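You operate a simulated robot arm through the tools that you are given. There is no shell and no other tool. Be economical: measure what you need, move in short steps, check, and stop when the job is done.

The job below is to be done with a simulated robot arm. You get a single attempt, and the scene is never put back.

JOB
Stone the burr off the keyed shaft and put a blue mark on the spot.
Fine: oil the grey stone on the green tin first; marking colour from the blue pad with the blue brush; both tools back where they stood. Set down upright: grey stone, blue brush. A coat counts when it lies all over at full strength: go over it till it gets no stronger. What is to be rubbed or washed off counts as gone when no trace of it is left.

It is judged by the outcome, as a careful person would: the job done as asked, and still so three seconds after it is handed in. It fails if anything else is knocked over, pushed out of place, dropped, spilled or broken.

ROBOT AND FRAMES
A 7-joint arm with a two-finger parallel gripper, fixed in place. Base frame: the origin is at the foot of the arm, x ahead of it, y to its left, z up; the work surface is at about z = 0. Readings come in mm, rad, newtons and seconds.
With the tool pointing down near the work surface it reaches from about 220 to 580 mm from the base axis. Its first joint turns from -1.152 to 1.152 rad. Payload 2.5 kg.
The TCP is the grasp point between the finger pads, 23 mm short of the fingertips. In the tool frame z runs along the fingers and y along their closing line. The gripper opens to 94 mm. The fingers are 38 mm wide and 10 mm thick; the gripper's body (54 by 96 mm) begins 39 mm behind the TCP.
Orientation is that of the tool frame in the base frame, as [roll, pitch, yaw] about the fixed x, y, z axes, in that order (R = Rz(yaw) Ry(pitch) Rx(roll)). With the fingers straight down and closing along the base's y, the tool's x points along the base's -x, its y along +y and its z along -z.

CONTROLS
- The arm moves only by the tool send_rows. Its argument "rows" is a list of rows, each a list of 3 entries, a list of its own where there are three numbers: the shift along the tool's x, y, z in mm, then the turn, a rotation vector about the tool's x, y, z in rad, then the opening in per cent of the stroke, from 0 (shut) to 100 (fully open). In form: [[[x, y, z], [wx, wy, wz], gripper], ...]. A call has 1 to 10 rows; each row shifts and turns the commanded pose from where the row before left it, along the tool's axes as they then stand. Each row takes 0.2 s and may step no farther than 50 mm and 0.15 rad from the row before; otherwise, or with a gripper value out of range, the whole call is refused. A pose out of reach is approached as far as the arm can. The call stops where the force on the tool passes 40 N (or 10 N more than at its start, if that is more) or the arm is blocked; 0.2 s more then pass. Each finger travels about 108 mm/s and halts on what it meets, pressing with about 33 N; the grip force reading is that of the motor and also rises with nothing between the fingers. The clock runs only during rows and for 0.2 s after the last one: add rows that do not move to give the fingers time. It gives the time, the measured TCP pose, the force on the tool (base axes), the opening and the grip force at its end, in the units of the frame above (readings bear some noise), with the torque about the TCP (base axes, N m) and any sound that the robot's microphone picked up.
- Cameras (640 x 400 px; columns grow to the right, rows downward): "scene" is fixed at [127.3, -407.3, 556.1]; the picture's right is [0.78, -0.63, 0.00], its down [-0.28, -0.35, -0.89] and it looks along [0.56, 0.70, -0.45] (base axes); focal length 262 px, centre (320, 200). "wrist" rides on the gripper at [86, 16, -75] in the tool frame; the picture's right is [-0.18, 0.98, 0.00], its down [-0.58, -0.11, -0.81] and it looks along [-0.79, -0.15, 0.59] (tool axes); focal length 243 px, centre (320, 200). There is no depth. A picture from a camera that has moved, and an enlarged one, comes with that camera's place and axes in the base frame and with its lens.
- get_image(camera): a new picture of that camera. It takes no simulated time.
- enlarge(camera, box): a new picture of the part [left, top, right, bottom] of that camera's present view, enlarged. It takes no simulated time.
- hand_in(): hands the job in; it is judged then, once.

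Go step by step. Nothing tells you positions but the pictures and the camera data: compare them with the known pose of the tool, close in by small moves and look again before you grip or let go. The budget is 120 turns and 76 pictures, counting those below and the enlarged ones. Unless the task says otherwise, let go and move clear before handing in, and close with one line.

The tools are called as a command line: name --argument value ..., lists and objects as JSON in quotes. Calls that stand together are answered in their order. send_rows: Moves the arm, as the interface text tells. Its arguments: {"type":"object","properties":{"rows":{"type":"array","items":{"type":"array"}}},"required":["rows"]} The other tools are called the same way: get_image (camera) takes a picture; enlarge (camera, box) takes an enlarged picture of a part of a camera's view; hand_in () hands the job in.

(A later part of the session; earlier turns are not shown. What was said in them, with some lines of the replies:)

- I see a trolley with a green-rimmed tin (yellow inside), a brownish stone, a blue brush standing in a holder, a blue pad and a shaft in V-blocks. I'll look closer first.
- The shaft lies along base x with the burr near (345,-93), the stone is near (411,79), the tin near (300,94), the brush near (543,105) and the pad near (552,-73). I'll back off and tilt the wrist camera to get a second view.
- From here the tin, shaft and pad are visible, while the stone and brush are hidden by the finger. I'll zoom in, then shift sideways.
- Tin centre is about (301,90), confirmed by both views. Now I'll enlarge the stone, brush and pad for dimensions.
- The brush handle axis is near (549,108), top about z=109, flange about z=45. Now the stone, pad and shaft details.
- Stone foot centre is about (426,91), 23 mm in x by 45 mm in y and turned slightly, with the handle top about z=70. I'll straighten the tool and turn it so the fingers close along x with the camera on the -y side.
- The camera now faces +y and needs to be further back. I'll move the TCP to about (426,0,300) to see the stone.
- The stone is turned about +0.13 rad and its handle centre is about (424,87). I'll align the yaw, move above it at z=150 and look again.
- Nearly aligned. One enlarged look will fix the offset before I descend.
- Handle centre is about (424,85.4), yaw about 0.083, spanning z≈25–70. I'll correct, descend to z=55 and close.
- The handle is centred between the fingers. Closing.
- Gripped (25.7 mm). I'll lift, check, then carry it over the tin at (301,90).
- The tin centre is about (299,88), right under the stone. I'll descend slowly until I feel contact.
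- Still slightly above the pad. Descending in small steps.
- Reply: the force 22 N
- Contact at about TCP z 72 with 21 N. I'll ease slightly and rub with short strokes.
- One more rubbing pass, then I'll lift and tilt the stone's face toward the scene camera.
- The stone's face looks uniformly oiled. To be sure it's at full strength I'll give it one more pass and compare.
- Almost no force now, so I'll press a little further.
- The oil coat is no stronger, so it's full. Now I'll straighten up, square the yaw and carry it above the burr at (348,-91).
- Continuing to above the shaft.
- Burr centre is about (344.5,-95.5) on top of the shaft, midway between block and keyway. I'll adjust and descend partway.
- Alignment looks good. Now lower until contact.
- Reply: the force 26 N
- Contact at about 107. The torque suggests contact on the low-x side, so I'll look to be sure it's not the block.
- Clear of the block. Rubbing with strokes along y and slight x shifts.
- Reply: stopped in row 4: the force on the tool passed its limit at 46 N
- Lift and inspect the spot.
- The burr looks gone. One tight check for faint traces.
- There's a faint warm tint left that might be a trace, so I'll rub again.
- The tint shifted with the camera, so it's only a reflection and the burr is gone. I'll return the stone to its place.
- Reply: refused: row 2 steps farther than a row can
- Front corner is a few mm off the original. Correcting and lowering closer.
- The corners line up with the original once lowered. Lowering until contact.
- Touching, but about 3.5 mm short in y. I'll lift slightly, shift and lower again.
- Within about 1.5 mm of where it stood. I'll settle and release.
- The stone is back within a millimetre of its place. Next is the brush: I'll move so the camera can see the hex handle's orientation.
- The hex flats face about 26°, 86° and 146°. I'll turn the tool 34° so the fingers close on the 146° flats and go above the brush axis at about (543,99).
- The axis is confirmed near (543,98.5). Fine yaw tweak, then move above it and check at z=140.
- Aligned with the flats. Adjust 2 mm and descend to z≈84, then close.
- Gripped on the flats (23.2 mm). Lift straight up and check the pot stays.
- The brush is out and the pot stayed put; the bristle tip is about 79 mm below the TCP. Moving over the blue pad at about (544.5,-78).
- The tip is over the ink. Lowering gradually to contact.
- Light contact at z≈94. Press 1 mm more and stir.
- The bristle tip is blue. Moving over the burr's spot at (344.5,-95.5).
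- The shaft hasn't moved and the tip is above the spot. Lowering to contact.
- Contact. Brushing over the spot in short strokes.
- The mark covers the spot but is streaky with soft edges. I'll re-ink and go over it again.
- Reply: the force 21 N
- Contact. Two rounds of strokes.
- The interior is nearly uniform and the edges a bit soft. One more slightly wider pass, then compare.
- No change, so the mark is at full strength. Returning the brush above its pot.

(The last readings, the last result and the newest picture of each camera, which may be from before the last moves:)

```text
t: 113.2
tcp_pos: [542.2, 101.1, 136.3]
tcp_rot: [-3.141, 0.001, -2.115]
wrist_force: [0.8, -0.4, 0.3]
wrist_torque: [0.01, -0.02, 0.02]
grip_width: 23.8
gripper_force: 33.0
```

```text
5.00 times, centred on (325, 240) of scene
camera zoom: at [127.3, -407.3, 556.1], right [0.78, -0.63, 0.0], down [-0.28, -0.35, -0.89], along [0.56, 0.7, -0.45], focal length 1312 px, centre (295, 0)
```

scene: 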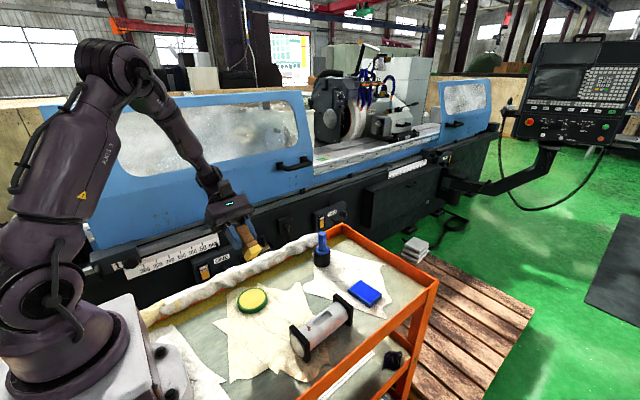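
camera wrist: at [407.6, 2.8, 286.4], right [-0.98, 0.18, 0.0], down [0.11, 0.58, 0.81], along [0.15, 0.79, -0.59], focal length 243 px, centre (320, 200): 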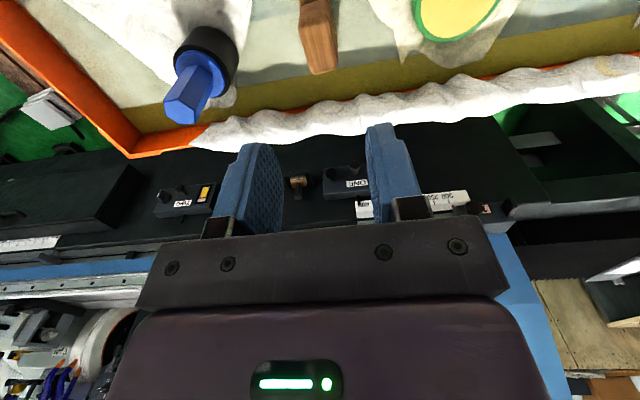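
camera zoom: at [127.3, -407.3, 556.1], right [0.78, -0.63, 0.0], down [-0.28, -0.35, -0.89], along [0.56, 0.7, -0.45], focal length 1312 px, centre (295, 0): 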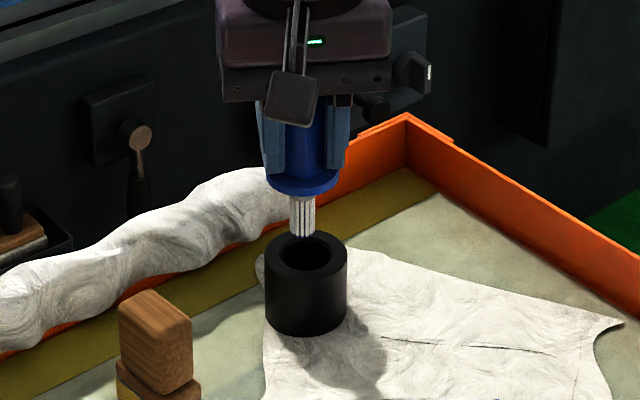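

Small correction, then lower into the pot.

send_rows --rows '[[[1.2, -1.9, 0], [0, 0, 0], 15], [[0, 0, 20], [0, 0, 0], 15], [[0, 0, 18], [0, 0, 0], 15], [[0, 0, 8], [0, 0, 0], 15], [[0, 0, 0], [0, 0, 0], 15], [[0, 0, 0], [0, 0, 0], 15]]'

enlarge --camera "scene" --box '[295, 220, 350, 275]'

```text
t: 114.5
tcp_pos: [543.2, 100.5, 88.3]
tcp_rot: [-3.14, 0.001, -2.115]
wrist_force: [0.0, 0.5, -0.3]
wrist_torque: [0.04, 0.01, 0.02]
grip_width: 23.5
gripper_force: 32.7
```

```text
7.27 times, centred on (322, 248) of scene
camera zoom: at [127.3, -407.3, 556.1], right [0.78, -0.63, 0.0], down [-0.28, -0.35, -0.89], along [0.56, 0.7, -0.45], focal length 1908 px, centre (302, -146)
```

zoom: 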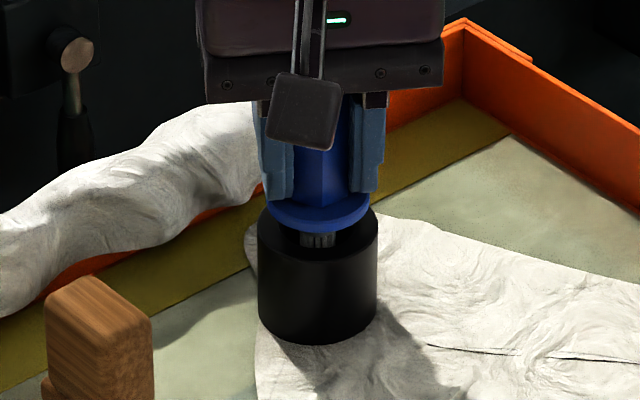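

Centred over the pot. Lowering the last few millimetres.

send_rows --rows '[[[0, 0, 4], [0, 0, 0], 15], [[0, 0, 1.5], [0, 0, 0], 15], [[0, 0, 1], [0, 0, 0], 15], [[0, 0, 0], [0, 0, 0], 15]]'

```text
t: 115.5
tcp_pos: [544.6, 99.5, 85.0]
tcp_rot: [-3.139, 0.004, -2.117]
wrist_force: [0.0, 0.4, -1.1]
wrist_torque: [0.02, -0.05, 0.01]
grip_width: 23.5
gripper_force: 32.9
```

send_rows --rows '[[[0, 0, 1.5], [0, 0, 0], 15], [[0, 0, 1], [0, 0, 0], 15], [[0, 0, 0], [0, 0, 0], 15], [[0, 0, 0], [0, 0, 0], 15]]'

```text
t: 116.5
tcp_pos: [544.6, 99.2, 83.1]
tcp_rot: [-3.139, 0.001, -2.115]
wrist_force: [0.5, -0.3, -0.2]
wrist_torque: [0.01, 0.0, 0.0]
grip_width: 23.4
gripper_force: 33.2
```

send_rows --rows '[[[0, 0, 1], [0, 0, 0], 15], [[0, 0, 1], [0, 0, 0], 15], [[0, 0, 0], [0, 0, 0], 15]]'

```text
t: 117.3
tcp_pos: [544.2, 98.1, 79.1]
tcp_rot: [-3.139, 0.002, -2.116]
wrist_force: [0.2, -0.6, -1.0]
wrist_torque: [0.02, -0.02, 0.03]
grip_width: 23.3
gripper_force: 32.6
```

send_rows --rows '[[[0, 0, 0.8], [0, 0, 0], 15], [[0, 0, 0.8], [0, 0, 0], 15], [[0, 0, 0], [0, 0, 0], 15]]'

enlarge --camera "scene" --box '[295, 220, 350, 275]'

```text
t: 118.2
tcp_pos: [546.2, 100.1, 78.4]
tcp_rot: [-3.138, 0.003, -2.114]
wrist_force: [-1.6, -0.5, 5.4]
wrist_torque: [0.08, 0.0, 0.0]
grip_width: 23.2
gripper_force: 33.0
```

```text
7.27 times, centred on (322, 248) of scene
camera zoom: at [127.3, -407.3, 556.1], right [0.78, -0.63, 0.0], down [-0.28, -0.35, -0.89], along [0.56, 0.7, -0.45], focal length 1908 px, centre (302, -146)
```

zoom: 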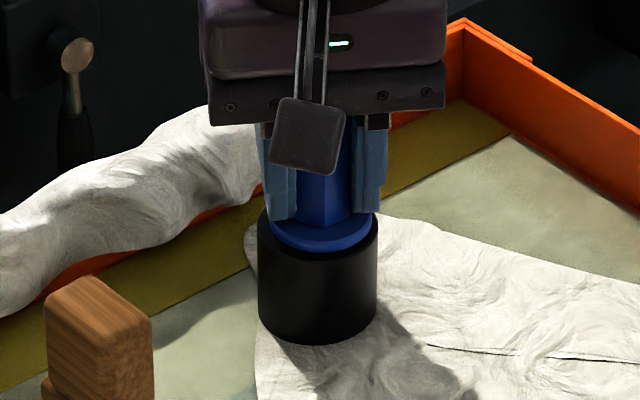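

The flange is seated. Release gradually and rise straight up.

send_rows --rows '[[[0, 0, 0], [0, 0, 0], 22], [[0, 0, 0], [0, 0, 0], 28], [[0, 0, 0], [0, 0, 0], 36], [[0, 0, 0], [0, 0, 0], 46], [[0, 0, 0], [0, 0, 0], 50], [[0, 0, -20], [0, 0, 0], 50], [[0, 0, -40], [0, 0, 0], 50], [[0, 0, -50], [0, 0, 0], 50], [[0, 0, -40], [0, 0, 0], 50], [[0, 0, 0], [0, 0, 0], 50]]'

enlarge --camera "scene" --box '[220, 220, 400, 370]'

enlarge --camera "scene" --box '[272, 225, 344, 270]'

```text
t: 120.3
tcp_pos: [541.4, 98.2, 229.4]
tcp_rot: [-3.14, 0.002, -2.116]
wrist_force: [-0.3, 0.3, -0.2]
wrist_torque: [-0.02, 0.0, -0.01]
grip_width: 47.0
gripper_force: 0.0
```

```text
2.67 times, centred on (310, 295) of scene
camera zoom: at [127.3, -407.3, 556.1], right [0.78, -0.63, 0.0], down [-0.28, -0.35, -0.89], along [0.56, 0.7, -0.45], focal length 699 px, centre (347, -53)
```

zoom: 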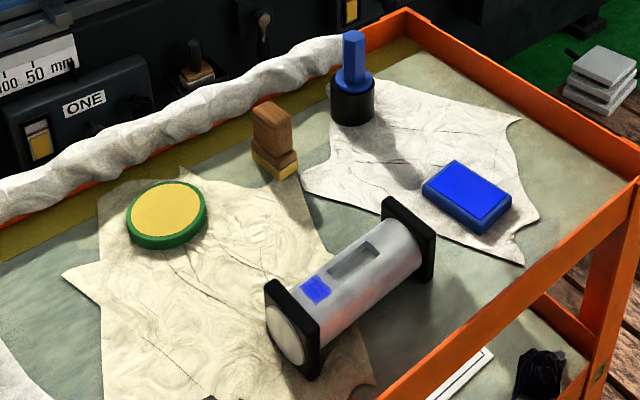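

```text
8.89 times, centred on (308, 248) of scene
camera zoom: at [127.3, -407.3, 556.1], right [0.78, -0.63, 0.0], down [-0.28, -0.35, -0.89], along [0.56, 0.7, -0.45], focal length 2332 px, centre (427, -222)
```

zoom: 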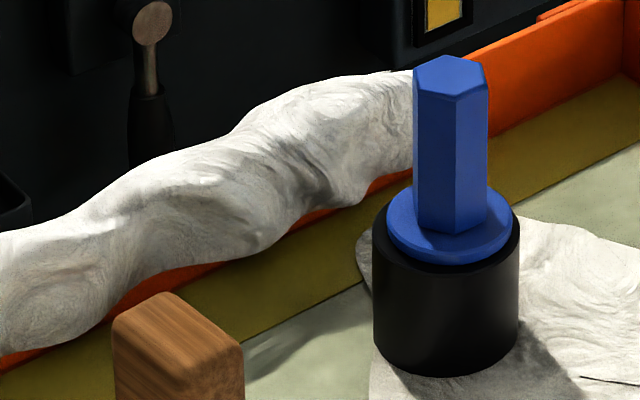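

Everything stands upright where it started, the mark is on the spot and the gripper is clear. Handing in.

hand_in

```text
The job is handed in.
```

I oiled the stone, rubbed the burr off the shaft and put a full-strength blue mark on the spot; both tools are back upright within about 1–2 mm of where they stood.
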